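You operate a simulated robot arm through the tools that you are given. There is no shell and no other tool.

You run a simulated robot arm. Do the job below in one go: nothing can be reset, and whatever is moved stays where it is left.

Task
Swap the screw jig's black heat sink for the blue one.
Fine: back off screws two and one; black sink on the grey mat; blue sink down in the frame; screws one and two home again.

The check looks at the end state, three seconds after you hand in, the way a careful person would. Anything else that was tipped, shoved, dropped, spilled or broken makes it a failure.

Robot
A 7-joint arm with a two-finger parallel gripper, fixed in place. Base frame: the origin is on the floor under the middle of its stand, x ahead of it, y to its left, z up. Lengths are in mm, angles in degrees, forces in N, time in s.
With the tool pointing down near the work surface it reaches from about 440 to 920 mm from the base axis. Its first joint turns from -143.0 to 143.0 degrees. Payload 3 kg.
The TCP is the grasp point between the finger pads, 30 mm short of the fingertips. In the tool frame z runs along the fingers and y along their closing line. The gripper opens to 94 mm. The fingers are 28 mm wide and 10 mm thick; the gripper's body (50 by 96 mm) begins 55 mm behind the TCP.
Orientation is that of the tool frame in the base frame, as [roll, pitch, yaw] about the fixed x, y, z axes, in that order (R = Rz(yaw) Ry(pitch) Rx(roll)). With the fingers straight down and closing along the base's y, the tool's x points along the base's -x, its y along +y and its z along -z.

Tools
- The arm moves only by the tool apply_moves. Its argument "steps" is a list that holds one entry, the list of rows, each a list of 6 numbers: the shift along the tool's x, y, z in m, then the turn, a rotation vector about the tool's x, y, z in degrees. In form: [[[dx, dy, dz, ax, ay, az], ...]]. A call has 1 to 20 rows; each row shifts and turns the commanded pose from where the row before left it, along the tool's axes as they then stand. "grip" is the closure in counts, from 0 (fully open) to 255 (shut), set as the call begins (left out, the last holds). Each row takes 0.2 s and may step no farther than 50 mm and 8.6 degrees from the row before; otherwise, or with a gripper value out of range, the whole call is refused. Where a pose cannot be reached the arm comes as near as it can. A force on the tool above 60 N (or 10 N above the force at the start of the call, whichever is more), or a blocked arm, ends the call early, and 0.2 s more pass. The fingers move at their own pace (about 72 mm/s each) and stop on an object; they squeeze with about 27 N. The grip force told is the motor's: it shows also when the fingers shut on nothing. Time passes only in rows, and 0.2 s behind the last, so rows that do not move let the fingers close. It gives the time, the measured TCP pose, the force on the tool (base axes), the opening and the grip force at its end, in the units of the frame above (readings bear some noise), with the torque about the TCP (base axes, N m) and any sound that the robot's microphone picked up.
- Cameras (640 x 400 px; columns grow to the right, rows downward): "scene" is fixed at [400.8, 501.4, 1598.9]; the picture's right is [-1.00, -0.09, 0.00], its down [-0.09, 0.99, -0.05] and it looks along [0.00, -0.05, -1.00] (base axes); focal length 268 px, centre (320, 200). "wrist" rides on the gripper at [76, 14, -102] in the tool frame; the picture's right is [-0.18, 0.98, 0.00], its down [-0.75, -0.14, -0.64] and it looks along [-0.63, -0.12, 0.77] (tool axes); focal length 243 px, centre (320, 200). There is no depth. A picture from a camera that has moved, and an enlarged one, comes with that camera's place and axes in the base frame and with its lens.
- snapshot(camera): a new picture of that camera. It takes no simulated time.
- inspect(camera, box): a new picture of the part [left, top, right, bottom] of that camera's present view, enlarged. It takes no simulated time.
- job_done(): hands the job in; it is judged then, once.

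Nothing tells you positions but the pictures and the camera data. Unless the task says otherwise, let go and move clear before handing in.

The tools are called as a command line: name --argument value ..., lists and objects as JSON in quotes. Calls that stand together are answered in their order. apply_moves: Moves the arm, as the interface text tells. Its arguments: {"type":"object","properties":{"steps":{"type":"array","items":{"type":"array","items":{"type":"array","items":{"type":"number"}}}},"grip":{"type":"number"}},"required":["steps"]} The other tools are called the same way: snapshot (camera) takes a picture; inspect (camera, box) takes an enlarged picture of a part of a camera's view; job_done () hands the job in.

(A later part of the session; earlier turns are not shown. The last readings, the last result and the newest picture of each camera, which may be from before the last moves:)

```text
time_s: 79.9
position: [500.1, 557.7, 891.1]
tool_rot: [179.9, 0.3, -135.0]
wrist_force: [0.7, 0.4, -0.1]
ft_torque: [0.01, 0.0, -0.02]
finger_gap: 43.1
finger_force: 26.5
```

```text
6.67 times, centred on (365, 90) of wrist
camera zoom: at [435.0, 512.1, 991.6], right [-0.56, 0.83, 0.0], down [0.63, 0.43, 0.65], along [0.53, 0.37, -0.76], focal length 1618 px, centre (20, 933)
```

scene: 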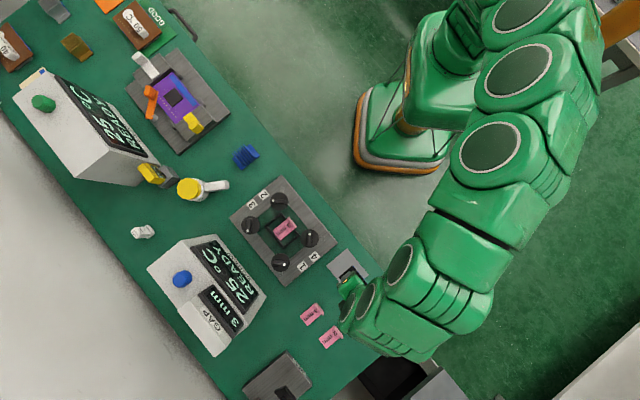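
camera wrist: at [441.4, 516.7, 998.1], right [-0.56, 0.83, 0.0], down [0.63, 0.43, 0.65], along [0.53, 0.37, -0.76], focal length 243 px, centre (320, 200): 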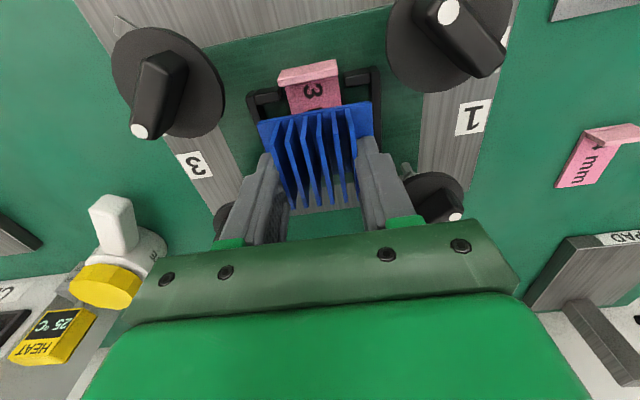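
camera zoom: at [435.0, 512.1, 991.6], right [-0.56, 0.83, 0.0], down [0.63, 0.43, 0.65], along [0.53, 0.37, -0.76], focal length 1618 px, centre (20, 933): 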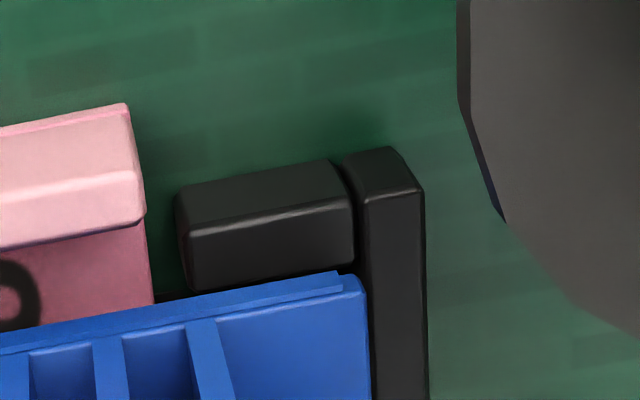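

The arm settled further than asked: the near gap is only about 1 mm. Backing off 1.5 mm along the fins and rechecking.

apply_moves --steps '[[[-0.0015, 0, 0, 0, 0, 0], [0, 0, 0, 0, 0, 0], [0, 0, 0, 0, 0, 0]]]'

inspect --camera "wrist" --box '[235, 70, 315, 130]'

inspect --camera "wrist" --box '[325, 60, 405, 120]'

inspect --camera "wrist" --box '[260, 130, 380, 220]'

```text
time_s: 80.7
position: [501.3, 558.1, 890.3]
tool_rot: [179.9, 0.4, -135.0]
wrist_force: [0.1, 0.6, -1.0]
ft_torque: [0.0, 0.01, -0.01]
finger_gap: 43.2
finger_force: 27.0
```

```text
6.67 times, centred on (275, 100) of wrist
camera zoom: at [436.5, 513.4, 991.9], right [-0.56, 0.83, 0.0], down [0.63, 0.43, 0.65], along [0.53, 0.37, -0.76], focal length 1618 px, centre (620, 867)
```

zoom: 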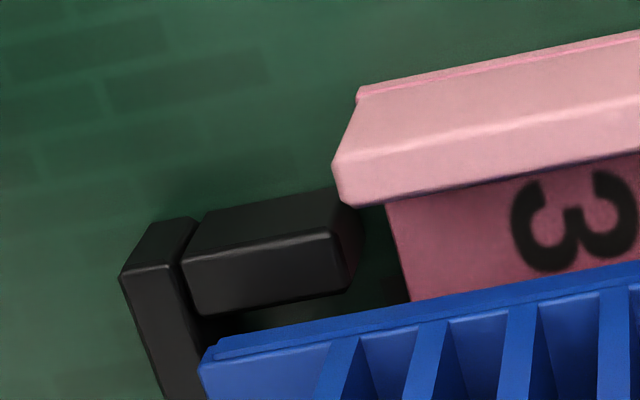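

```text
6.67 times, centred on (365, 90) of wrist
camera zoom: at [436.5, 513.4, 991.9], right [-0.56, 0.83, 0.0], down [0.63, 0.43, 0.65], along [0.53, 0.37, -0.76], focal length 1618 px, centre (20, 933)
```

zoom: 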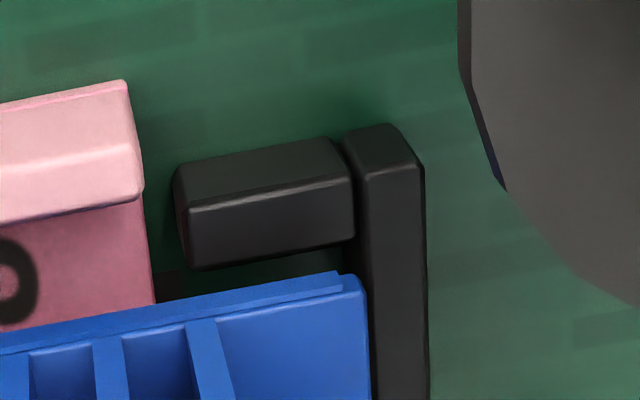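

```text
4.44 times, centred on (320, 175) of wrist
camera zoom: at [436.5, 513.4, 991.9], right [-0.56, 0.83, 0.0], down [0.63, 0.43, 0.65], along [0.53, 0.37, -0.76], focal length 1078 px, centre (320, 311)
```

zoom: 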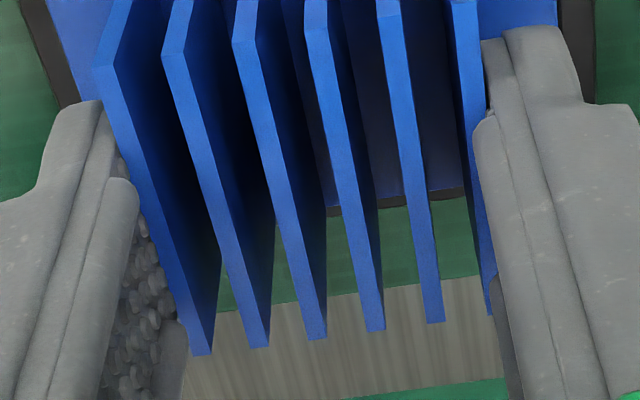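

Gaps are now known: 3 mm near side, under 1 mm far side, even left and right. Trim +1 mm and begin inserting.

apply_moves --steps '[[[0.001, 0.0002, 0, 0, 0, 0], [0, 0, 0.002, 0, 0, 0], [0, 0, 0.002, 0, 0, 0], [0, 0, 0, 0, 0, 0]]]'

inspect --camera "wrist" --box '[220, 60, 420, 240]'

```text
time_s: 81.7
position: [502.2, 557.8, 886.8]
tool_rot: [179.9, 0.3, -135.0]
wrist_force: [-0.6, 0.6, -1.0]
ft_torque: [-0.03, 0.01, 0.01]
finger_gap: 43.3
finger_force: 27.1
```

```text
2.22 times, centred on (320, 150) of wrist
camera zoom: at [437.0, 513.0, 987.2], right [-0.56, 0.83, 0.0], down [0.63, 0.43, 0.65], along [0.53, 0.37, -0.76], focal length 539 px, centre (320, 311)
```

zoom: 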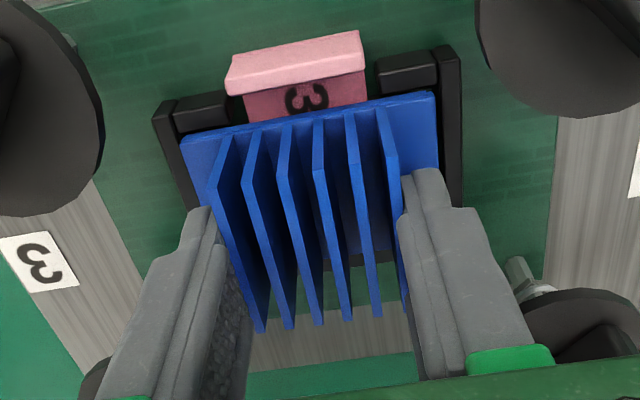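

No contact yet. Continuing down.

apply_moves --steps '[[[0, 0, 0.002, 0, 0, 0], [0, 0, 0.002, 0, 0, 0], [0, 0, 0, 0, 0, 0]]]'

inspect --camera "wrist" --box '[235, 70, 315, 130]'

inspect --camera "wrist" --box '[325, 60, 405, 120]'

inspect --camera "wrist" --box '[260, 130, 380, 220]'

```text
time_s: 82.5
position: [502.1, 557.6, 882.8]
tool_rot: [179.9, 0.6, -135.0]
wrist_force: [2.3, -0.6, 18.4]
ft_torque: [-0.33, 0.25, -0.02]
finger_gap: 43.2
finger_force: 27.1
```

```text
6.67 times, centred on (275, 100) of wrist
camera zoom: at [436.8, 512.7, 984.0], right [-0.56, 0.83, 0.0], down [0.63, 0.43, 0.65], along [0.53, 0.37, -0.76], focal length 1618 px, centre (620, 867)
```

zoom: 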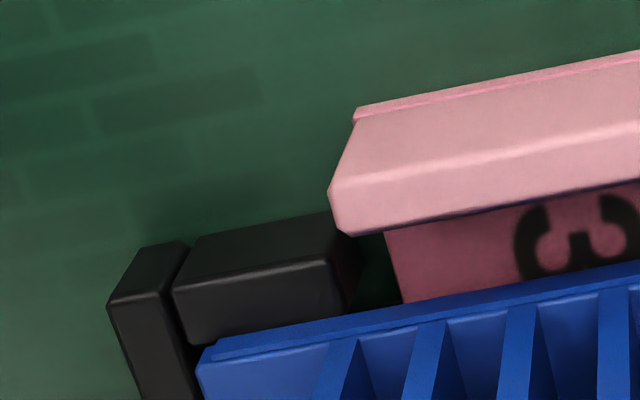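

```text
6.67 times, centred on (365, 90) of wrist
camera zoom: at [436.8, 512.7, 984.0], right [-0.56, 0.83, 0.0], down [0.63, 0.43, 0.65], along [0.53, 0.37, -0.76], focal length 1618 px, centre (20, 933)
```

zoom: 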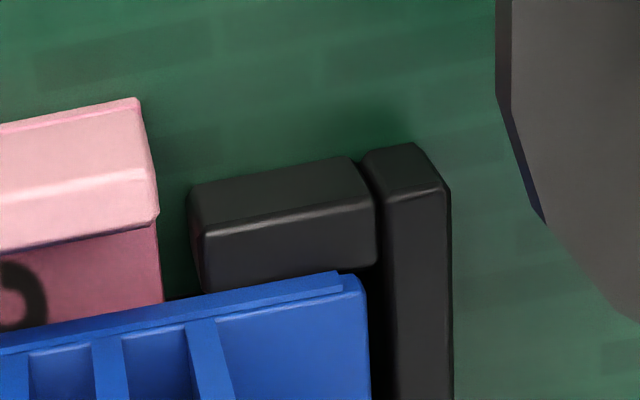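

```text
4.44 times, centred on (320, 175) of wrist
camera zoom: at [436.8, 512.7, 984.0], right [-0.56, 0.83, 0.0], down [0.63, 0.43, 0.65], along [0.53, 0.37, -0.76], focal length 1078 px, centre (320, 311)
```

zoom: 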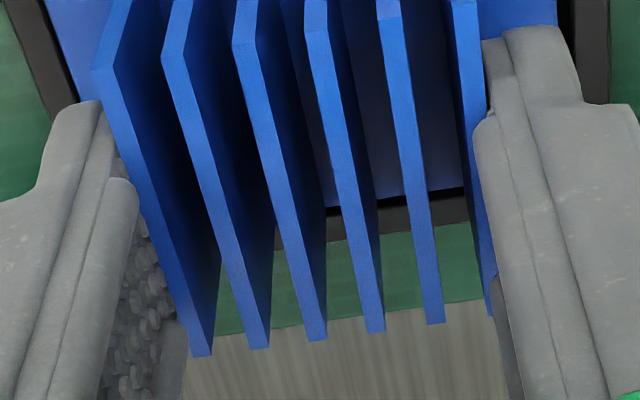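

The torque points to the base's near edge resting on the two near frame blocks at rim height, so the sink is about 3 mm too far toward them. I'll raise, shift back along the fins and try again.

apply_moves --steps '[[[0, 0, -0.003, 0, 0, 0], [-0.0027, 0.0001, 0, 0, 0, 0], [0, 0, 0, 0, 0, 0]]]'

inspect --camera "wrist" --box '[235, 70, 315, 130]'

inspect --camera "wrist" --box '[325, 60, 405, 120]'

inspect --camera "wrist" --box '[260, 130, 380, 220]'

```text
time_s: 83.3
position: [502.0, 560.8, 883.8]
tool_rot: [179.9, 0.3, -135.1]
wrist_force: [-0.4, 0.2, -1.6]
ft_torque: [-0.01, 0.04, 0.0]
finger_gap: 43.1
finger_force: 27.2
```

```text
6.67 times, centred on (275, 100) of wrist
camera zoom: at [438.3, 514.8, 986.5], right [-0.56, 0.83, 0.0], down [0.63, 0.43, 0.65], along [0.53, 0.37, -0.76], focal length 1618 px, centre (620, 867)
```

zoom: 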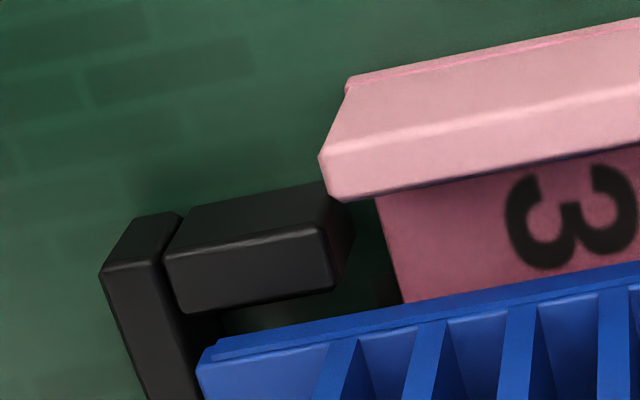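

```text
6.67 times, centred on (365, 90) of wrist
camera zoom: at [438.3, 514.8, 986.5], right [-0.56, 0.83, 0.0], down [0.63, 0.43, 0.65], along [0.53, 0.37, -0.76], focal length 1618 px, centre (20, 933)
```

zoom: 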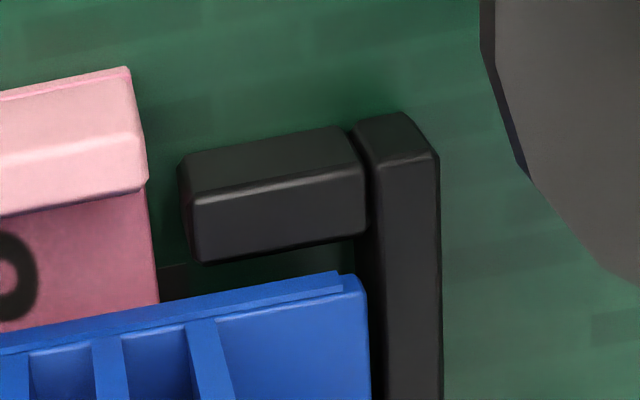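

```text
4.44 times, centred on (320, 175) of wrist
camera zoom: at [438.3, 514.8, 986.5], right [-0.56, 0.83, 0.0], down [0.63, 0.43, 0.65], along [0.53, 0.37, -0.76], focal length 1078 px, centre (320, 311)
```

zoom: 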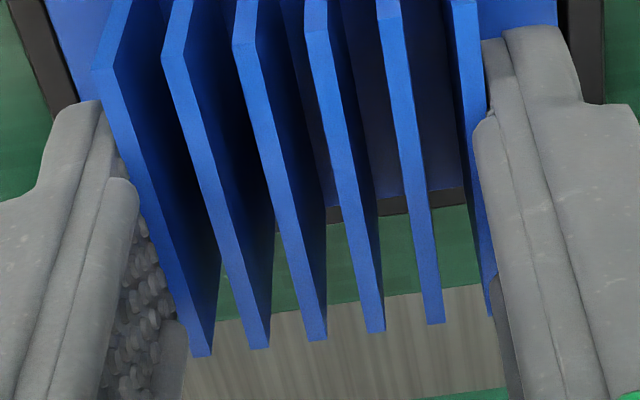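

Now the base has about 2 mm clearance both ends and each side. Descending again.

apply_moves --steps '[[[0, -0.0003, 0.002, 0, 0, 0], [0, 0, 0.002, 0, 0, 0], [0, 0, 0.002, 0, 0, 0], [0, 0, 0, 0, 0, 0]]]'

inspect --camera "wrist" --box '[220, 60, 420, 240]'

```text
time_s: 84.3
position: [503.4, 558.8, 879.8]
tool_rot: [179.9, 0.2, -135.0]
wrist_force: [-0.4, 0.4, -0.2]
ft_torque: [-0.02, -0.02, -0.02]
finger_gap: 43.2
finger_force: 26.9
```

```text
2.22 times, centred on (320, 150) of wrist
camera zoom: at [438.3, 514.1, 980.4], right [-0.56, 0.83, 0.0], down [0.63, 0.43, 0.65], along [0.53, 0.37, -0.76], focal length 539 px, centre (320, 311)
```

zoom: 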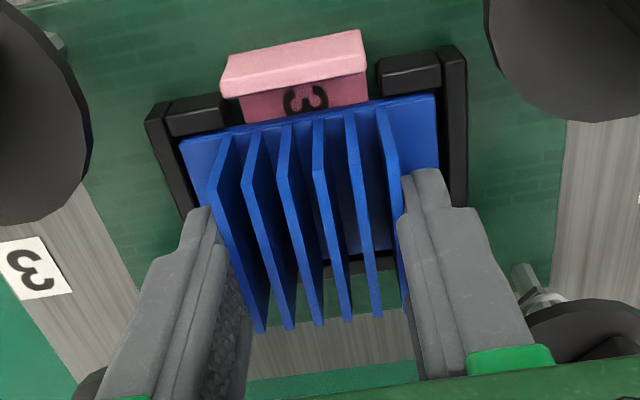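

Past the rim with no contact. Continuing gently toward the seat.

apply_moves --steps '[[[0, 0, 0.002, 0, 0, 0], [0, 0, 0.002, 0, 0, 0], [0, 0, 0.002, 0, 0, 0], [0, 0, 0, 0, 0, 0]]]'

inspect --camera "wrist" --box '[220, 60, 420, 240]'

```text
time_s: 85.3
position: [503.7, 560.1, 873.6]
tool_rot: [179.9, 0.3, -135.0]
wrist_force: [-0.2, 0.4, -0.8]
ft_torque: [0.03, 0.02, 0.0]
finger_gap: 43.2
finger_force: 27.1
```

```text
2.22 times, centred on (320, 150) of wrist
camera zoom: at [438.3, 514.6, 974.9], right [-0.56, 0.83, 0.0], down [0.63, 0.43, 0.65], along [0.53, 0.37, -0.76], focal length 539 px, centre (320, 311)
```

zoom: 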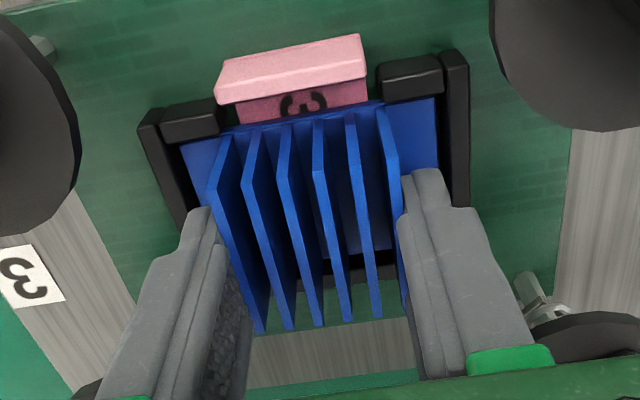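

apply_moves --steps '[[[0, 0, 0.0015, 0, 0, 0], [0, 0, 0.0015, 0, 0, 0], [0, 0, 0, 0, 0, 0]]]'

```text
time_s: 86.1
position: [504.2, 560.2, 871.8]
tool_rot: [179.9, 0.4, -135.0]
wrist_force: [1.5, -1.2, 16.3]
ft_torque: [-0.15, 0.05, -0.01]
finger_gap: 43.3
finger_force: 27.3
```

Contact at the expected seat height, near the centre. Checking the picture before letting go.

inspect --camera "wrist" --box '[220, 60, 420, 240]'

inspect --camera "wrist" --box '[235, 80, 315, 140]'

inspect --camera "wrist" --box '[325, 70, 405, 130]'

```text
2.22 times, centred on (320, 150) of wrist
camera zoom: at [437.6, 515.0, 972.4], right [-0.56, 0.83, 0.0], down [0.63, 0.43, 0.65], along [0.53, 0.37, -0.76], focal length 539 px, centre (320, 311)
```

zoom: 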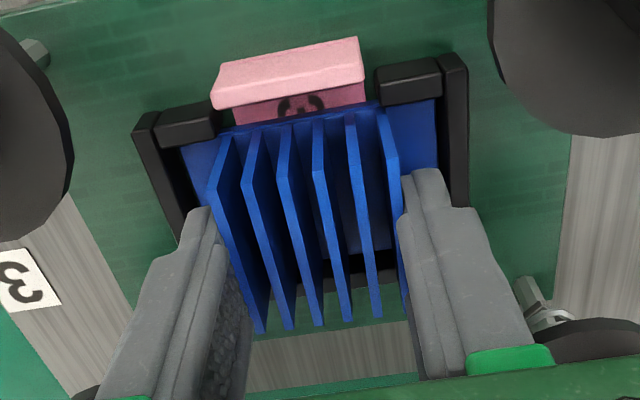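

```text
6.67 times, centred on (275, 110) of wrist
camera zoom: at [437.6, 515.0, 972.4], right [-0.56, 0.83, 0.0], down [0.63, 0.43, 0.65], along [0.53, 0.37, -0.76], focal length 1618 px, centre (620, 800)
```

zoom: 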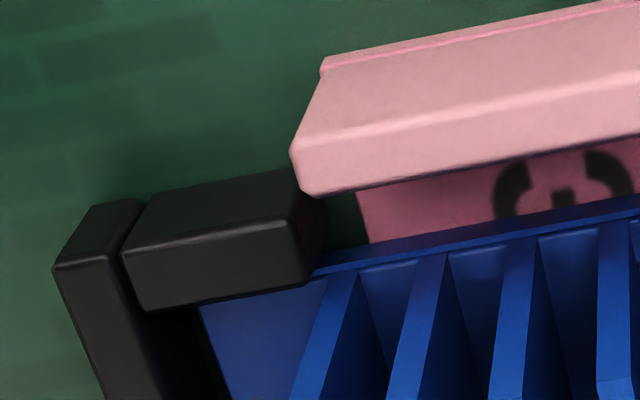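

```text
6.67 times, centred on (365, 100) of wrist
camera zoom: at [437.6, 515.0, 972.4], right [-0.56, 0.83, 0.0], down [0.63, 0.43, 0.65], along [0.53, 0.37, -0.76], focal length 1618 px, centre (20, 867)
```

zoom: 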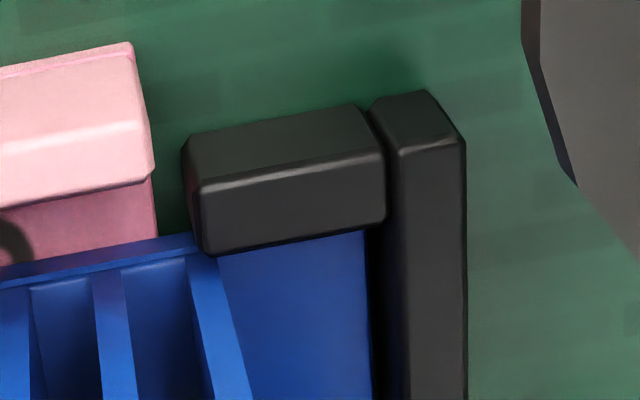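

The blue sink is down inside the frame, matching how the black one sat. Releasing and lifting clear.

apply_moves --steps '[[[0, 0, 0, 0, 0, 0], [0, 0, 0, 0, 0, 0], [0, 0, 0, 0, 0, 0]]]' --grip 100

apply_moves --steps '[[[0, 0, -0.02, 0, 0, 0], [0, 0, -0.04, 0, 0, 0], [0, 0, -0.04, 0, 0, 0], [0, 0, 0, 0, 0, 0]]]'

snapshot --camera "wrist"

inspect --camera "wrist" --box '[220, 20, 420, 170]'

```text
time_s: 86.9
position: [501.9, 560.2, 870.2]
tool_rot: [179.9, 0.4, -135.1]
wrist_force: [-0.1, 0.5, 0.2]
ft_torque: [0.01, 0.02, -0.05]
finger_gap: 57.4
finger_force: 0.1
```

```text
time_s: 87.9
position: [502.2, 557.8, 967.8]
tool_rot: [179.9, 0.3, -135.0]
wrist_force: [-0.2, -0.1, -0.5]
ft_torque: [0.02, -0.01, -0.01]
finger_gap: 57.1
finger_force: 0.1
```

```text
taken
camera wrist: at [437.6, 513.4, 1069.3], right [-0.56, 0.83, 0.0], down [0.63, 0.43, 0.65], along [0.53, 0.37, -0.76], focal length 243 px, centre (320, 200)
```

wrist: 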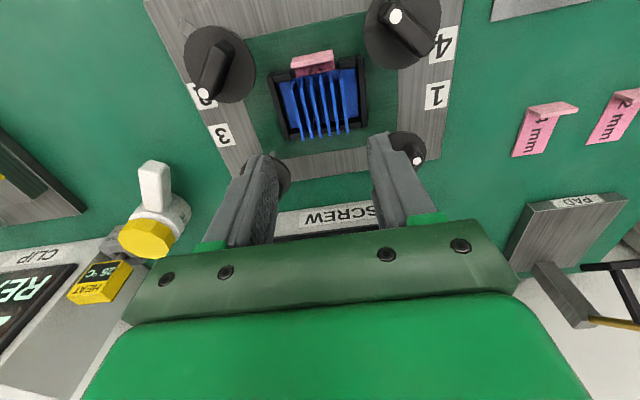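

```text
2.67 times, centred on (320, 95) of wrist
camera zoom: at [437.6, 513.4, 1069.3], right [-0.56, 0.83, 0.0], down [0.63, 0.43, 0.65], along [0.53, 0.37, -0.76], focal length 647 px, centre (320, 480)
```

zoom: 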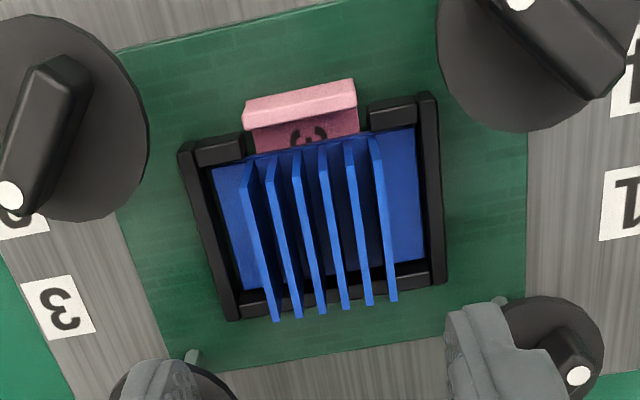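

The blue sink sits flat in the frame. Now screw 1 home: go over it, turning the wrist to line up with its bar.

apply_moves --steps '[[[-0.0252, 0.032, 0, 0, 0, 0], [-0.0252, 0.032, 0, 0, 0, 0], [0, 0, 0, 0, 0, -8.33], [0, 0, 0, 0, 0, -8.33], [0, 0, 0, 0, 0, -8.33], [0, 0, 0, 0, 0, -8.33], [0, 0, 0, 0, 0, -8.33], [0, 0, 0, 0, 0, -8.33], [0, 0, 0, 0, 0, -8.33], [0, 0, 0, 0, 0, -8.33], [0, 0, 0, 0, 0, -8.33], [0, 0, 0, 0, 0, -8.33], [0, 0, 0, 0, 0, -8.33], [0, 0, 0, 0, 0, -8.33], [0, 0, 0, 0, 0, -8.33], [0, 0, 0, 0, 0, -8.33], [0, 0, 0, 0, 0, -8.33], [0, 0, 0, 0, 0, -8.33], [0, 0, 0, 0, 0, 0]]]' --grip 60

snapshot --camera "wrist"

inspect --camera "wrist" --box '[240, 60, 400, 180]'

```text
time_s: 91.9
position: [494.4, 640.6, 970.3]
tool_rot: [-179.6, -0.2, -1.7]
wrist_force: [0.6, -0.5, 0.4]
ft_torque: [0.0, -0.01, -0.02]
finger_gap: 71.8
finger_force: 0.1
```

```text
taken
camera wrist: at [568.6, 622.3, 1072.0], right [-0.21, -0.98, -0.01], down [-0.75, 0.16, 0.64], along [-0.62, 0.14, -0.77], focal length 243 px, centre (320, 200)
```

wrist: 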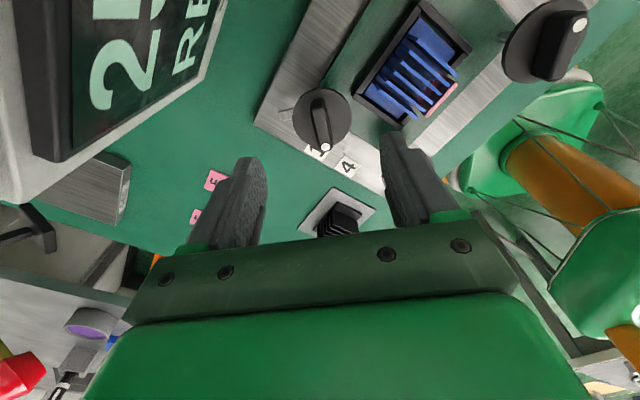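

```text
3.33 times, centred on (320, 120) of wrist
camera zoom: at [568.6, 622.3, 1072.0], right [-0.21, -0.98, -0.01], down [-0.75, 0.16, 0.64], along [-0.62, 0.14, -0.77], focal length 809 px, centre (320, 467)
```

zoom: 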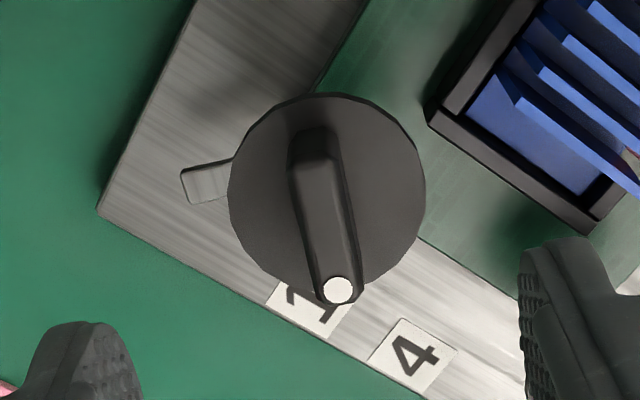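

apply_moves --steps '[[[-0.0018, 0.0018, 0, 0, 0, 0], [0, 0, 0.033, 0, 0, 0], [0, 0, 0.033, 0, 0, 0], [0, 0, 0, 0, 0, 0]]]' --grip 130

inspect --camera "wrist" --box '[240, 90, 400, 210]'

```text
time_s: 92.9
position: [490.7, 637.8, 905.3]
tool_rot: [-179.6, 0.0, -1.7]
wrist_force: [-0.2, -0.4, -0.4]
ft_torque: [0.04, 0.03, -0.02]
finger_gap: 46.2
finger_force: 0.1
```

```text
3.33 times, centred on (320, 150) of wrist
camera zoom: at [565.6, 620.7, 1006.1], right [-0.21, -0.98, 0.0], down [-0.75, 0.16, 0.64], along [-0.63, 0.14, -0.77], focal length 809 px, centre (320, 367)
```

zoom: 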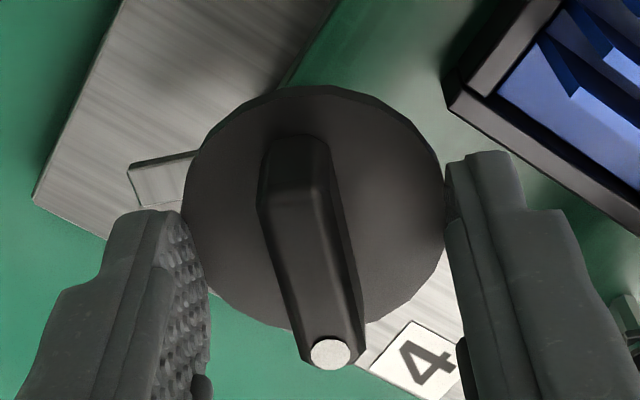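

apply_moves --steps '[[[0, -0.001, 0.0035, 0, 0, 0], [0, 0, 0.0035, 0, 0, 0], [0, 0, 0, 0, 0, 0]]]'

apply_moves --steps '[[[0, 0, 0, 0, 0, 0], [0, 0, 0, 0, 0, 0], [0, 0, 0, 0, 0, 0]]]' --grip 255

```text
time_s: 93.7
position: [491.8, 640.3, 897.6]
tool_rot: [-179.7, -0.2, -1.6]
wrist_force: [-0.7, 0.0, -1.0]
ft_torque: [-0.02, -0.01, 0.01]
finger_gap: 46.2
finger_force: 0.1
```

```text
time_s: 94.5
position: [490.9, 638.6, 898.0]
tool_rot: [-179.9, -0.1, -1.7]
wrist_force: [-5.0, -15.4, 1.6]
ft_torque: [-0.04, 0.25, 0.01]
finger_gap: 16.5
finger_force: 44.6
```

Screw 1 gripped at the right height. Turning it clockwise.

apply_moves --steps '[[[0, 0.0004, 0, 0, 0, 0], [0, 0, 0, 0, 0, 7], [0, 0, 0, 0, 0, 7], [0, 0, 0, 0, 0, 7], [0, 0, 0, 0, 0, 0]]]'

```text
time_s: 95.7
position: [492.0, 639.7, 898.7]
tool_rot: [-179.4, -0.2, -22.8]
wrist_force: [-17.9, -25.4, 15.1]
ft_torque: [-0.62, -1.13, -0.01]
finger_gap: 16.2
finger_force: 45.8
```

apply_moves --steps '[[[0, 0.0008, 0, 0, 0, 0], [0, 0, 0, 0, 0, 7], [0, 0, 0, 0, 0, 7], [0, 0, 0, 0, 0, 7], [0, 0, 0, 0, 0, 0]]]'

```text
time_s: 96.9
position: [491.4, 638.3, 898.6]
tool_rot: [-179.5, 0.1, -43.9]
wrist_force: [6.9, 22.9, 24.6]
ft_torque: [0.27, 0.23, -0.01]
finger_gap: 16.3
finger_force: 45.3
```

apply_moves --steps '[[[0, -0.0006, 0, 0, 0, 0], [0, 0, 0, 0, 0, 7], [0, 0, 0, 0, 0, 7], [0, 0, 0, 0, 0, 7], [0, 0, 0, 0, 0, 0]]]'

```text
time_s: 98.1
position: [491.9, 639.8, 898.6]
tool_rot: [-179.5, 0.4, -64.9]
wrist_force: [24.9, 46.3, 19.2]
ft_torque: [-0.04, -0.19, 0.01]
finger_gap: 16.3
finger_force: 45.2
```

apply_moves --steps '[[[-0.001, -0.0014, 0, 0, 0, 0], [0, 0, 0, 0, 0, 0]]]'

snapshot --camera "wrist"

```text
time_s: 98.7
position: [491.6, 639.1, 898.5]
tool_rot: [-179.7, 0.1, -64.7]
wrist_force: [-3.1, -0.5, 38.6]
ft_torque: [-0.12, -0.05, -0.03]
finger_gap: 16.5
finger_force: 45.0
```

```text
taken
camera wrist: at [510.6, 563.5, 999.5], right [-0.97, -0.25, 0.0], down [-0.2, 0.74, 0.64], along [-0.16, 0.62, -0.77], focal length 243 px, centre (320, 200)
```

wrist: 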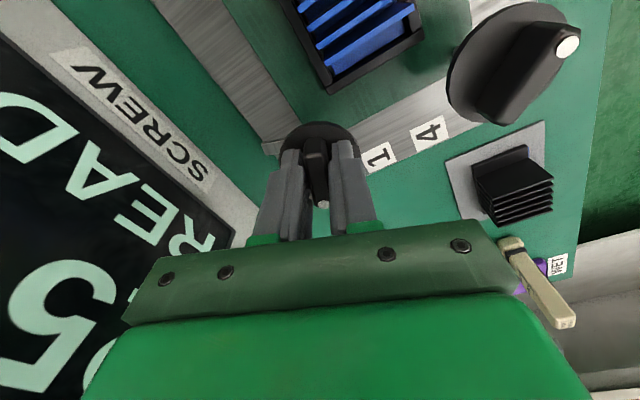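

apply_moves --steps '[[[0, 0, -0.0006, 0, 0, 0], [0, 0, 0, 0, 0, 7], [0, 0, 0, 0, 0, 7], [0, 0, 0, 0, 0, 0]]]'

```text
time_s: 99.7
position: [492.1, 639.3, 897.4]
tool_rot: [-179.9, 0.1, -78.8]
wrist_force: [-10.9, -13.2, 13.3]
ft_torque: [-0.32, -0.04, 0.0]
finger_gap: 16.3
finger_force: 45.4
```

apply_moves --steps '[[[0, 0, 0, 0, 0, 7], [0, 0, 0, 0, 0, 7], [0, 0, 0, 0, 0, 7], [0, 0, 0, 0, 0, 0]]]'

```text
time_s: 100.7
position: [492.6, 638.0, 898.2]
tool_rot: [-179.9, 0.1, -99.8]
wrist_force: [-12.4, -31.9, -6.8]
ft_torque: [-0.65, 0.14, -0.05]
finger_gap: 16.8
finger_force: 44.7
```

apply_moves --steps '[[[0.0008, 0.0002, 0, 0, 0, 0], [0, 0, 0, 0, 0, 7], [0, 0, 0, 0, 0, 7], [0, 0, 0, 0, 0, 7], [0, 0, 0, 0, 0, 0]]]'

```text
time_s: 101.9
position: [493.1, 640.9, 898.5]
tool_rot: [-180.0, 0.4, -121.0]
wrist_force: [15.6, -14.7, -23.7]
ft_torque: [0.82, -0.53, 0.05]
finger_gap: 16.2
finger_force: 44.9
```

apply_moves --steps '[[[0, -0.0005, 0.0003, 0, 0, 0], [0, 0, 0, 0, 0, 7], [0, 0, 0, 0, 0, 7], [0, 0, 0, 0, 0, 7], [0, 0, 0, 0, 0, 0]]]'

snapshot --camera "wrist"

```text
time_s: 103.1
position: [493.4, 639.7, 898.2]
tool_rot: [179.9, 0.2, -141.8]
wrist_force: [23.8, -4.5, -35.1]
ft_torque: [0.13, -0.15, 0.03]
finger_gap: 16.1
finger_force: 45.0
```

```text
taken
camera wrist: at [423.3, 602.7, 999.8], right [-0.46, 0.89, 0.0], down [0.68, 0.35, 0.65], along [0.57, 0.3, -0.76], focal length 243 px, centre (320, 200)
```

wrist: 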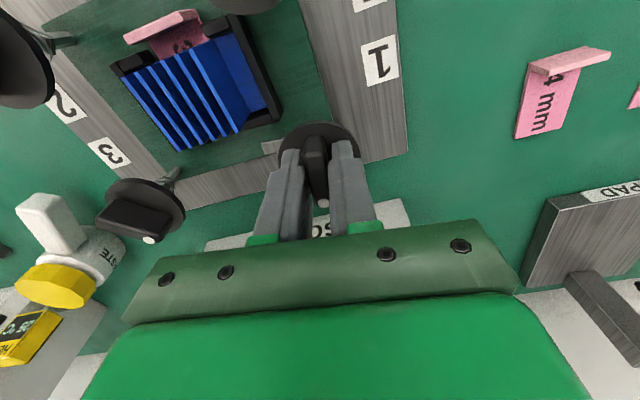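

Tab approaching the sink's corner. Continuing in smaller steps and watching the torque.

apply_moves --steps '[[[-0.0003, -0.0004, 0.0006, 0, 0, 0], [0, 0, 0, 0, 0, 6], [0, 0, 0, 0, 0, 6], [0, 0, 0, 0, 0, 0]]]'

inspect --camera "wrist" --box '[200, 60, 400, 210]'

```text
time_s: 104.1
position: [493.2, 639.4, 899.1]
tool_rot: [179.8, 0.3, -153.9]
wrist_force: [12.1, -20.7, 0.8]
ft_torque: [-0.08, 0.04, -0.01]
finger_gap: 16.5
finger_force: 45.1
```

```text
2.67 times, centred on (300, 135) of wrist
camera zoom: at [417.4, 617.6, 999.9], right [-0.27, 0.96, 0.0], down [0.74, 0.2, 0.65], along [0.62, 0.18, -0.76], focal length 647 px, centre (373, 373)
```

zoom: 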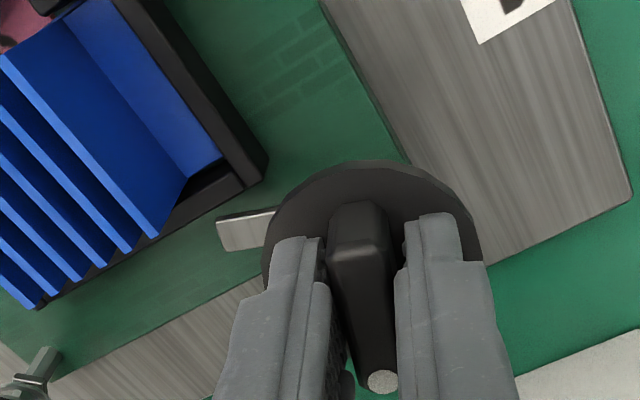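

apply_moves --steps '[[[0.0001, -0.0006, 0, 0, 0, 0], [0, 0, 0, 0, 0, 5], [0, 0, 0, 0, 0, 5], [0, 0, 0, 0, 0, 5], [0, 0, 0, 0, 0, 0]]]'

inspect --camera "wrist" --box '[200, 60, 400, 210]'

```text
time_s: 105.3
position: [492.0, 638.6, 899.1]
tool_rot: [179.7, 0.3, -168.9]
wrist_force: [-6.7, -35.9, 30.6]
ft_torque: [-0.05, -0.53, 0.01]
finger_gap: 16.3
finger_force: 44.7
```

```text
2.67 times, centred on (300, 135) of wrist
camera zoom: at [414.6, 637.2, 999.9], right [-0.01, 1.0, 0.01], down [0.76, 0.0, 0.64], along [0.64, 0.01, -0.76], focal length 647 px, centre (373, 373)
```

zoom: 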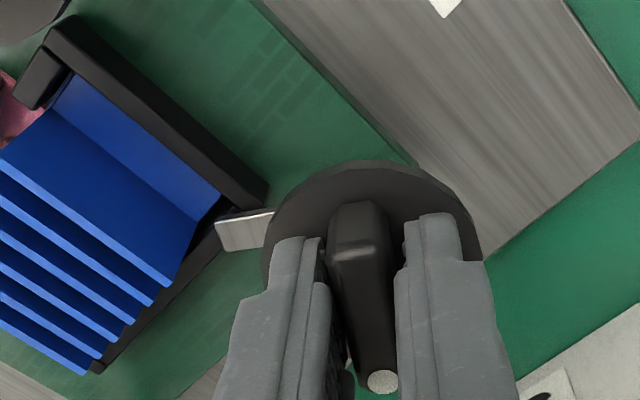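

apply_moves --steps '[[[0.0002, -0.0008, -0.0004, 0, 0, 0], [0, 0, 0, 0, 0, 4], [0, 0, 0, 0, 0, 4], [0, 0, 0, 0, 0, 3.1], [0, 0, 0, 0, 0, 0]]]'

inspect --camera "wrist" --box '[200, 60, 400, 210]'

```text
time_s: 106.5
position: [493.8, 639.5, 898.8]
tool_rot: [179.5, 0.3, -179.9]
wrist_force: [7.2, 3.2, 27.2]
ft_torque: [0.0, 0.89, -0.02]
finger_gap: 16.1
finger_force: 45.0
```

```text
2.67 times, centred on (300, 135) of wrist
camera zoom: at [415.9, 651.7, 999.9], right [0.18, 0.98, 0.01], down [0.75, -0.14, 0.64], along [0.63, -0.11, -0.76], focal length 647 px, centre (373, 373)
```

zoom: 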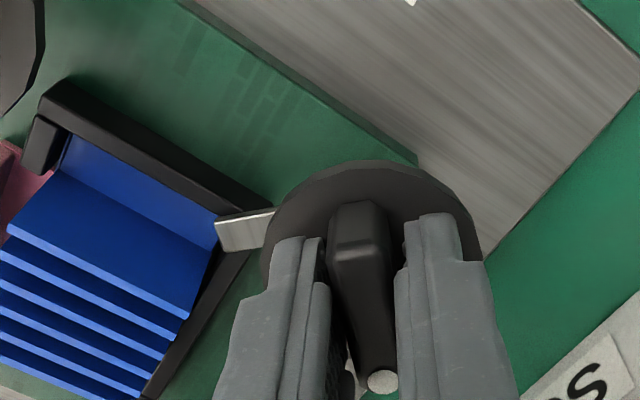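

The tab is back over the corner. I'll nudge 2° further to see whether there's a firm stop at home.

apply_moves --steps '[[[0, 0, -0.0003, 0, 0, 0], [0, 0, 0, 0, 0, 1], [0, 0, 0, 0, 0, 1], [0, 0, 0, 0, 0, 0]]]'

```text
time_s: 107.5
position: [493.2, 639.2, 898.4]
tool_rot: [179.7, 0.2, 178.2]
wrist_force: [22.2, 34.2, 9.7]
ft_torque: [0.08, -0.99, 0.98]
finger_gap: 16.4
finger_force: 45.3
```

Torque rose to about 1 N·m: screw 1 is at its home stop. Releasing and lifting.

apply_moves --steps '[[[0, 0, 0, 0, 0, 0], [0, 0, 0, 0, 0, 0], [0, 0, -0.03, 0, 0, 0], [0, 0, -0.04, 0, 0, 0], [0, 0, 0, 0, 0, 0]]]' --grip 130

snapshot --camera "wrist"

inspect --camera "wrist" --box '[180, 20, 420, 180]'

```text
time_s: 108.7
position: [491.1, 637.8, 970.4]
tool_rot: [179.7, 0.1, 178.1]
wrist_force: [-0.7, -0.4, -0.6]
ft_torque: [0.03, -0.04, -0.02]
finger_gap: 46.0
finger_force: 0.1
```

```text
taken
camera wrist: at [415.4, 654.0, 1071.4], right [0.22, 0.98, 0.01], down [0.75, -0.17, 0.64], along [0.63, -0.14, -0.77], focal length 243 px, centre (320, 200)
```

wrist: 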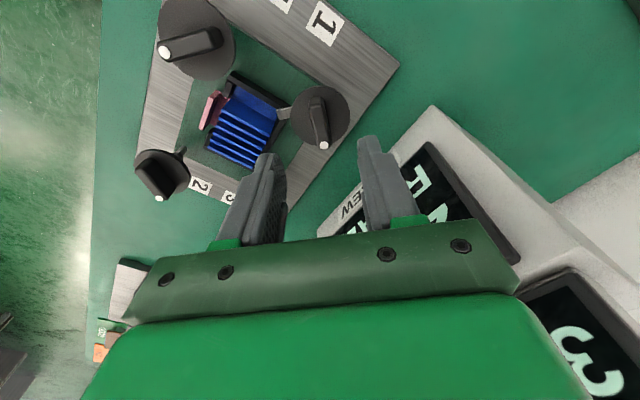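

```text
2.50 times, centred on (300, 100) of wrist
camera zoom: at [415.4, 654.0, 1071.4], right [0.22, 0.98, 0.01], down [0.75, -0.17, 0.64], along [0.63, -0.14, -0.77], focal length 606 px, centre (370, 450)
```

zoom: 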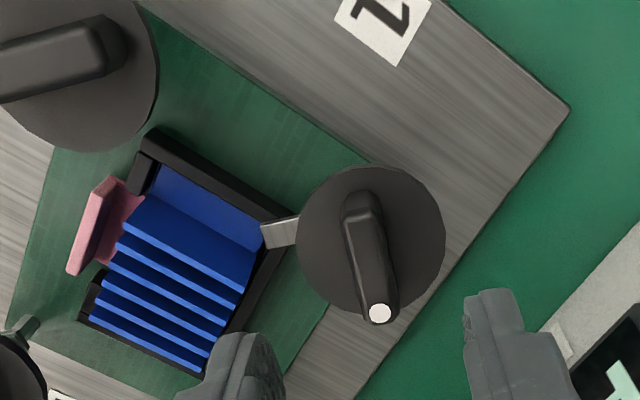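

Screw 1 is home with its tab over the corner. Now over to screw 2, turning the wrist back to line up.

apply_moves --steps '[[[-0.0066, -0.0396, 0, 0, 0, 0], [-0.0066, -0.0396, 0, 0, 0, 0], [-0.0066, -0.0396, 0, 0, 0, 0], [-0.0066, -0.0396, 0, 0, 0, 0], [0, 0, 0, 0, 0, -8.4], [0, 0, 0, 0, 0, -8.4], [0, 0, 0, 0, 0, -8.4], [0, 0, 0, 0, 0, -8.4], [0, 0, 0, 0, 0, -8.4], [0, 0, 0, 0, 0, -8.4], [0, 0, 0, 0, 0, -8.4], [0, 0, 0, 0, 0, -8.4], [0, 0, 0, 0, 0, -8.4], [0, 0, 0, 0, 0, -8.4], [0, 0, 0, 0, 0, -8.4], [0, 0, 0, 0, 0, -8.4], [0, 0, 0, 0, 0, -8.4], [0, 0, 0, 0, 0, -8.4], [0, 0, 0, 0, 0, -8.4], [0, 0, 0, 0, 0, -8.4]]]' --grip 60

apply_moves --steps '[[[0, 0, 0, 0, 0, -7.8], [0, 0, 0, 0, 0, -7.8], [0, 0, 0, 0, 0, -7.8], [0, 0, 0, 0, 0, -7.8], [0, 0, 0, 0, 0, -7.8], [0, 0, 0, 0, 0, -7.7], [0, 0, 0, 0, 0, 0]]]'

snapshot --camera "wrist"

inspect --camera "wrist" --box '[240, 60, 400, 180]'

```text
time_s: 112.9
position: [514.6, 478.3, 967.8]
tool_rot: [-179.8, 0.1, -47.3]
wrist_force: [0.8, 0.0, 0.6]
ft_torque: [0.0, 0.0, -0.04]
finger_gap: 71.8
finger_force: 0.1
```

```text
time_s: 114.5
position: [515.4, 478.7, 967.7]
tool_rot: [-179.8, -0.3, -0.7]
wrist_force: [-0.1, -0.3, 0.7]
ft_torque: [0.0, 0.0, 0.01]
finger_gap: 72.1
finger_force: 0.1
```

```text
taken
camera wrist: at [590.4, 462.4, 1069.5], right [-0.2, -0.98, -0.01], down [-0.75, 0.15, 0.64], along [-0.63, 0.13, -0.77], focal length 243 px, centre (320, 200)
```

wrist: 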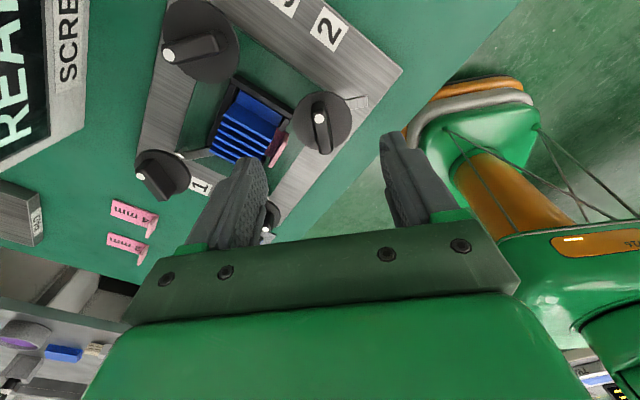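

```text
3.33 times, centred on (320, 120) of wrist
camera zoom: at [590.4, 462.4, 1069.5], right [-0.2, -0.98, -0.01], down [-0.75, 0.15, 0.64], along [-0.63, 0.13, -0.77], focal length 809 px, centre (320, 467)
```

zoom: 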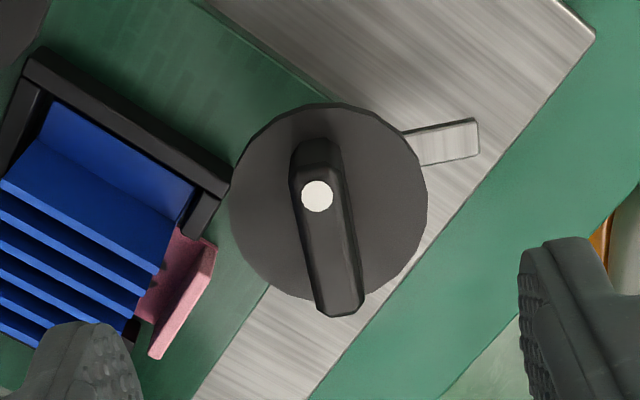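

apply_moves --steps '[[[-0.0037, 0.002, 0, 0, 0, 0], [0, 0, 0.032, 0, 0, 0], [0, 0, 0.032, 0, 0, 0], [0, 0, 0, 0, 0, 0]]]' --grip 130

inspect --camera "wrist" --box '[240, 90, 400, 210]'

```text
time_s: 115.5
position: [511.3, 477.6, 901.2]
tool_rot: [-179.8, -0.1, -0.8]
wrist_force: [-0.2, -0.2, 0.2]
ft_torque: [-0.05, -0.01, 0.01]
finger_gap: 46.1
finger_force: 0.0
```

```text
3.33 times, centred on (320, 150) of wrist
camera zoom: at [586.0, 459.9, 1004.4], right [-0.2, -0.98, -0.01], down [-0.75, 0.15, 0.64], along [-0.63, 0.13, -0.77], focal length 809 px, centre (320, 367)
```

zoom: 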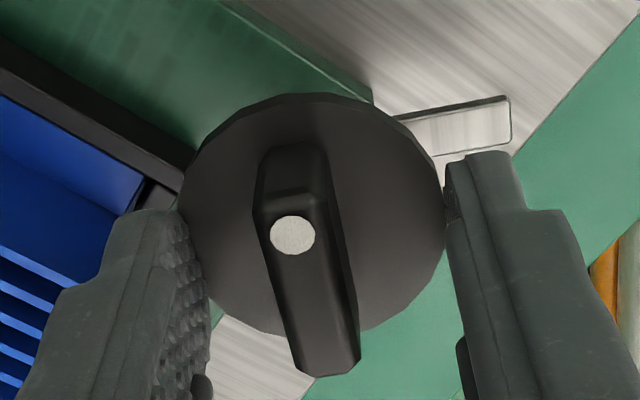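

apply_moves --steps '[[[0, -0.0015, 0.002, 0, 0, 0], [0, 0, 0.0025, 0, 0, 0], [0, 0, 0, 0, 0, 0]]]'

apply_moves --steps '[[[0, 0, 0, 0, 0, 0], [0, 0, 0, 0, 0, 0], [0, 0, 0, 0, 0, 0]]]' --grip 255

```text
time_s: 116.3
position: [511.6, 478.7, 898.5]
tool_rot: [-179.6, -0.2, -0.7]
wrist_force: [-0.7, 0.2, 0.6]
ft_torque: [-0.04, 0.02, -0.01]
finger_gap: 46.1
finger_force: 0.0
```

```text
time_s: 117.1
position: [510.7, 478.8, 898.5]
tool_rot: [-179.9, -0.1, -0.8]
wrist_force: [-3.5, -14.7, 4.1]
ft_torque: [0.05, 0.39, 0.01]
finger_gap: 16.3
finger_force: 45.2
```

Gripped screw 2. Turning it clockwise toward home.

apply_moves --steps '[[[0, 0.0004, 0, 0, 0, 0], [0, 0, 0, 0, 0, 7], [0, 0, 0, 0, 0, 7], [0, 0, 0, 0, 0, 7], [0, 0, 0, 0, 0, 0]]]'

```text
time_s: 118.3
position: [511.4, 478.5, 896.7]
tool_rot: [-179.8, 0.0, -21.8]
wrist_force: [-0.9, -3.3, -36.1]
ft_torque: [-0.18, -0.39, -0.03]
finger_gap: 16.3
finger_force: 44.9
```

apply_moves --steps '[[[0, 0, 0.0006, 0, 0, 0], [0, 0, 0, 0, 0, 7], [0, 0, 0, 0, 0, 7], [0, 0, 0, 0, 0, 7], [0, 0, 0, 0, 0, 0]]]'

```text
time_s: 119.5
position: [511.1, 477.8, 898.3]
tool_rot: [-179.6, 0.0, -42.7]
wrist_force: [-2.3, 29.7, -32.8]
ft_torque: [0.09, 0.1, 0.02]
finger_gap: 16.5
finger_force: 45.0
```

apply_moves --steps '[[[-0.0005, -0.0005, 0.0005, 0, 0, 0], [0, 0, 0, 0, 0, 7], [0, 0, 0, 0, 0, 7], [0, 0, 0, 0, 0, 7], [0, 0, 0, 0, 0, 0]]]'

```text
time_s: 120.7
position: [511.7, 478.7, 898.9]
tool_rot: [-179.6, 0.3, -63.8]
wrist_force: [-6.7, 21.3, 6.0]
ft_torque: [-0.89, -0.43, -0.01]
finger_gap: 16.3
finger_force: 44.5
```

apply_moves --steps '[[[-0.0004, 0, 0, 0, 0, 0], [0, 0, 0, 0, 0, 7], [0, 0, 0, 0, 0, 7], [0, 0, 0, 0, 0, 7], [0, 0, 0, 0, 0, 0]]]'

```text
time_s: 121.9
position: [512.2, 479.0, 898.7]
tool_rot: [-179.7, 0.3, -84.9]
wrist_force: [43.6, 21.0, 9.6]
ft_torque: [-0.31, -0.13, 0.07]
finger_gap: 16.3
finger_force: 45.2
```

apply_moves --steps '[[[-0.0004, -0.0013, 0, 0, 0, 0], [0, 0, 0, 0, 0, 0]]]'

apply_moves --steps '[[[0, 0, 0, 0, 0, 7], [0, 0, 0, 0, 0, 7], [0, 0, 0, 0, 0, 7], [0, 0, 0, 0, 0, 0]]]'

```text
time_s: 122.5
position: [512.6, 478.6, 898.7]
tool_rot: [-179.7, 0.3, -84.7]
wrist_force: [34.0, 3.7, 27.3]
ft_torque: [0.61, -0.05, 0.01]
finger_gap: 16.5
finger_force: 45.1
```

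```text
time_s: 123.5
position: [512.1, 479.4, 898.5]
tool_rot: [-179.8, 0.2, -105.9]
wrist_force: [26.3, -16.9, 37.1]
ft_torque: [0.06, -0.14, 0.05]
finger_gap: 16.5
finger_force: 45.0
```

apply_moves --steps '[[[0.0002, -0.0009, -0.0006, 0, 0, 0], [0, 0, 0, 0, 0, 7], [0, 0, 0, 0, 0, 7], [0, 0, 0, 0, 0, 7], [0, 0, 0, 0, 0, 0]]]'

```text
time_s: 124.7
position: [512.5, 478.4, 898.7]
tool_rot: [-179.9, 0.3, -126.8]
wrist_force: [21.7, -0.1, 1.1]
ft_torque: [0.49, -0.42, -0.01]
finger_gap: 16.2
finger_force: 45.5
```

apply_moves --steps '[[[-0.0003, -0.0004, 0, 0, 0, 0], [0, 0, 0, 0, 0, 7], [0, 0, 0, 0, 0, 7], [0, 0, 0, 0, 0, 7], [0, 0, 0, 0, 0, 0]]]'

snapshot --camera "wrist"

```text
time_s: 125.9
position: [512.7, 479.0, 898.9]
tool_rot: [179.9, 0.2, -147.8]
wrist_force: [-13.3, -21.9, -2.1]
ft_torque: [0.04, -0.22, 0.01]
finger_gap: 16.5
finger_force: 45.0
```

```text
taken
camera wrist: at [440.0, 448.9, 999.5], right [-0.37, 0.93, 0.0], down [0.71, 0.28, 0.64], along [0.6, 0.24, -0.77], focal length 243 px, centre (320, 200)
```

wrist: 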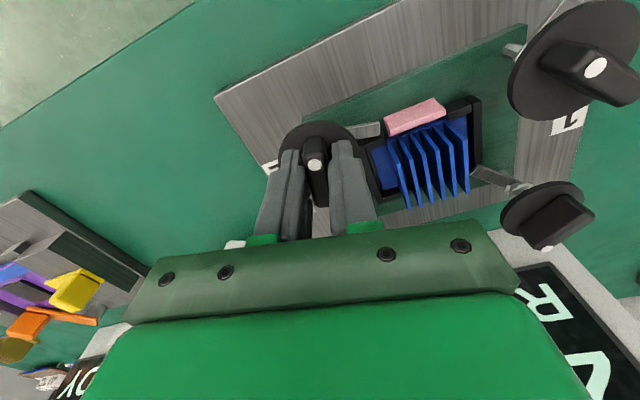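

apply_moves --steps '[[[0.0004, 0, 0, 0, 0, 0], [0, 0, 0, 0, 0, 6], [0, 0, 0, 0, 0, 6], [0, 0, 0, 0, 0, 6], [0, 0, 0, 0, 0, 0]]]'

```text
time_s: 127.1
position: [512.7, 478.3, 898.8]
tool_rot: [179.8, 0.2, -165.7]
wrist_force: [-6.8, -12.5, -29.5]
ft_torque: [0.14, -0.36, -0.03]
finger_gap: 16.5
finger_force: 44.9
```

apply_moves --steps '[[[0, -0.0003, 0.0005, 0, 0, 0], [0, 0, 0, 0, 0, 5], [0, 0, 0, 0, 0, 5], [0, 0, 0, 0, 0, 4.2], [0, 0, 0, 0, 0, 0]]]'

inspect --camera "wrist" --box '[240, 60, 440, 210]'

```text
time_s: 128.3
position: [512.9, 477.4, 898.9]
tool_rot: [179.7, 0.2, 180.0]
wrist_force: [-33.0, -25.0, 10.4]
ft_torque: [-0.08, 0.58, 0.03]
finger_gap: 16.4
finger_force: 45.5
```

```text
2.67 times, centred on (340, 135) of wrist
camera zoom: at [436.0, 491.0, 999.6], right [0.18, 0.98, 0.01], down [0.75, -0.14, 0.64], along [0.63, -0.11, -0.77], focal length 647 px, centre (267, 373)
```

zoom: 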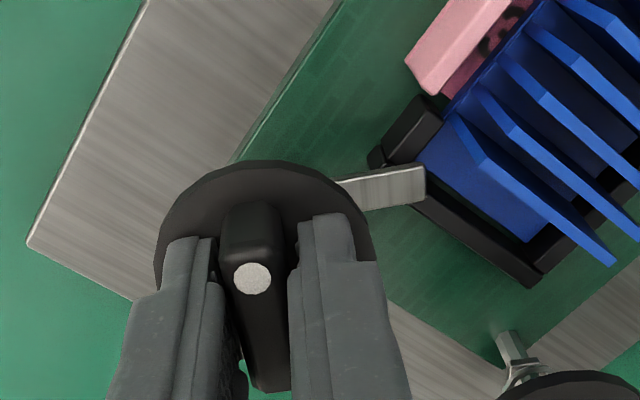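

Almost home, no stop felt yet. I'll relieve the side load and edge on until the stop shows.

apply_moves --steps '[[[0.0007, -0.0006, 0, 0, 0, 0], [0, 0, 0, 0, 0, 1], [0, 0, 0, 0, 0, 1], [0, 0, 0, 0, 0, 0]]]'

```text
time_s: 129.3
position: [513.6, 478.1, 897.5]
tool_rot: [179.7, 0.4, 178.1]
wrist_force: [-8.4, -14.0, 10.3]
ft_torque: [-0.07, -1.22, 1.06]
finger_gap: 16.5
finger_force: 45.2
```

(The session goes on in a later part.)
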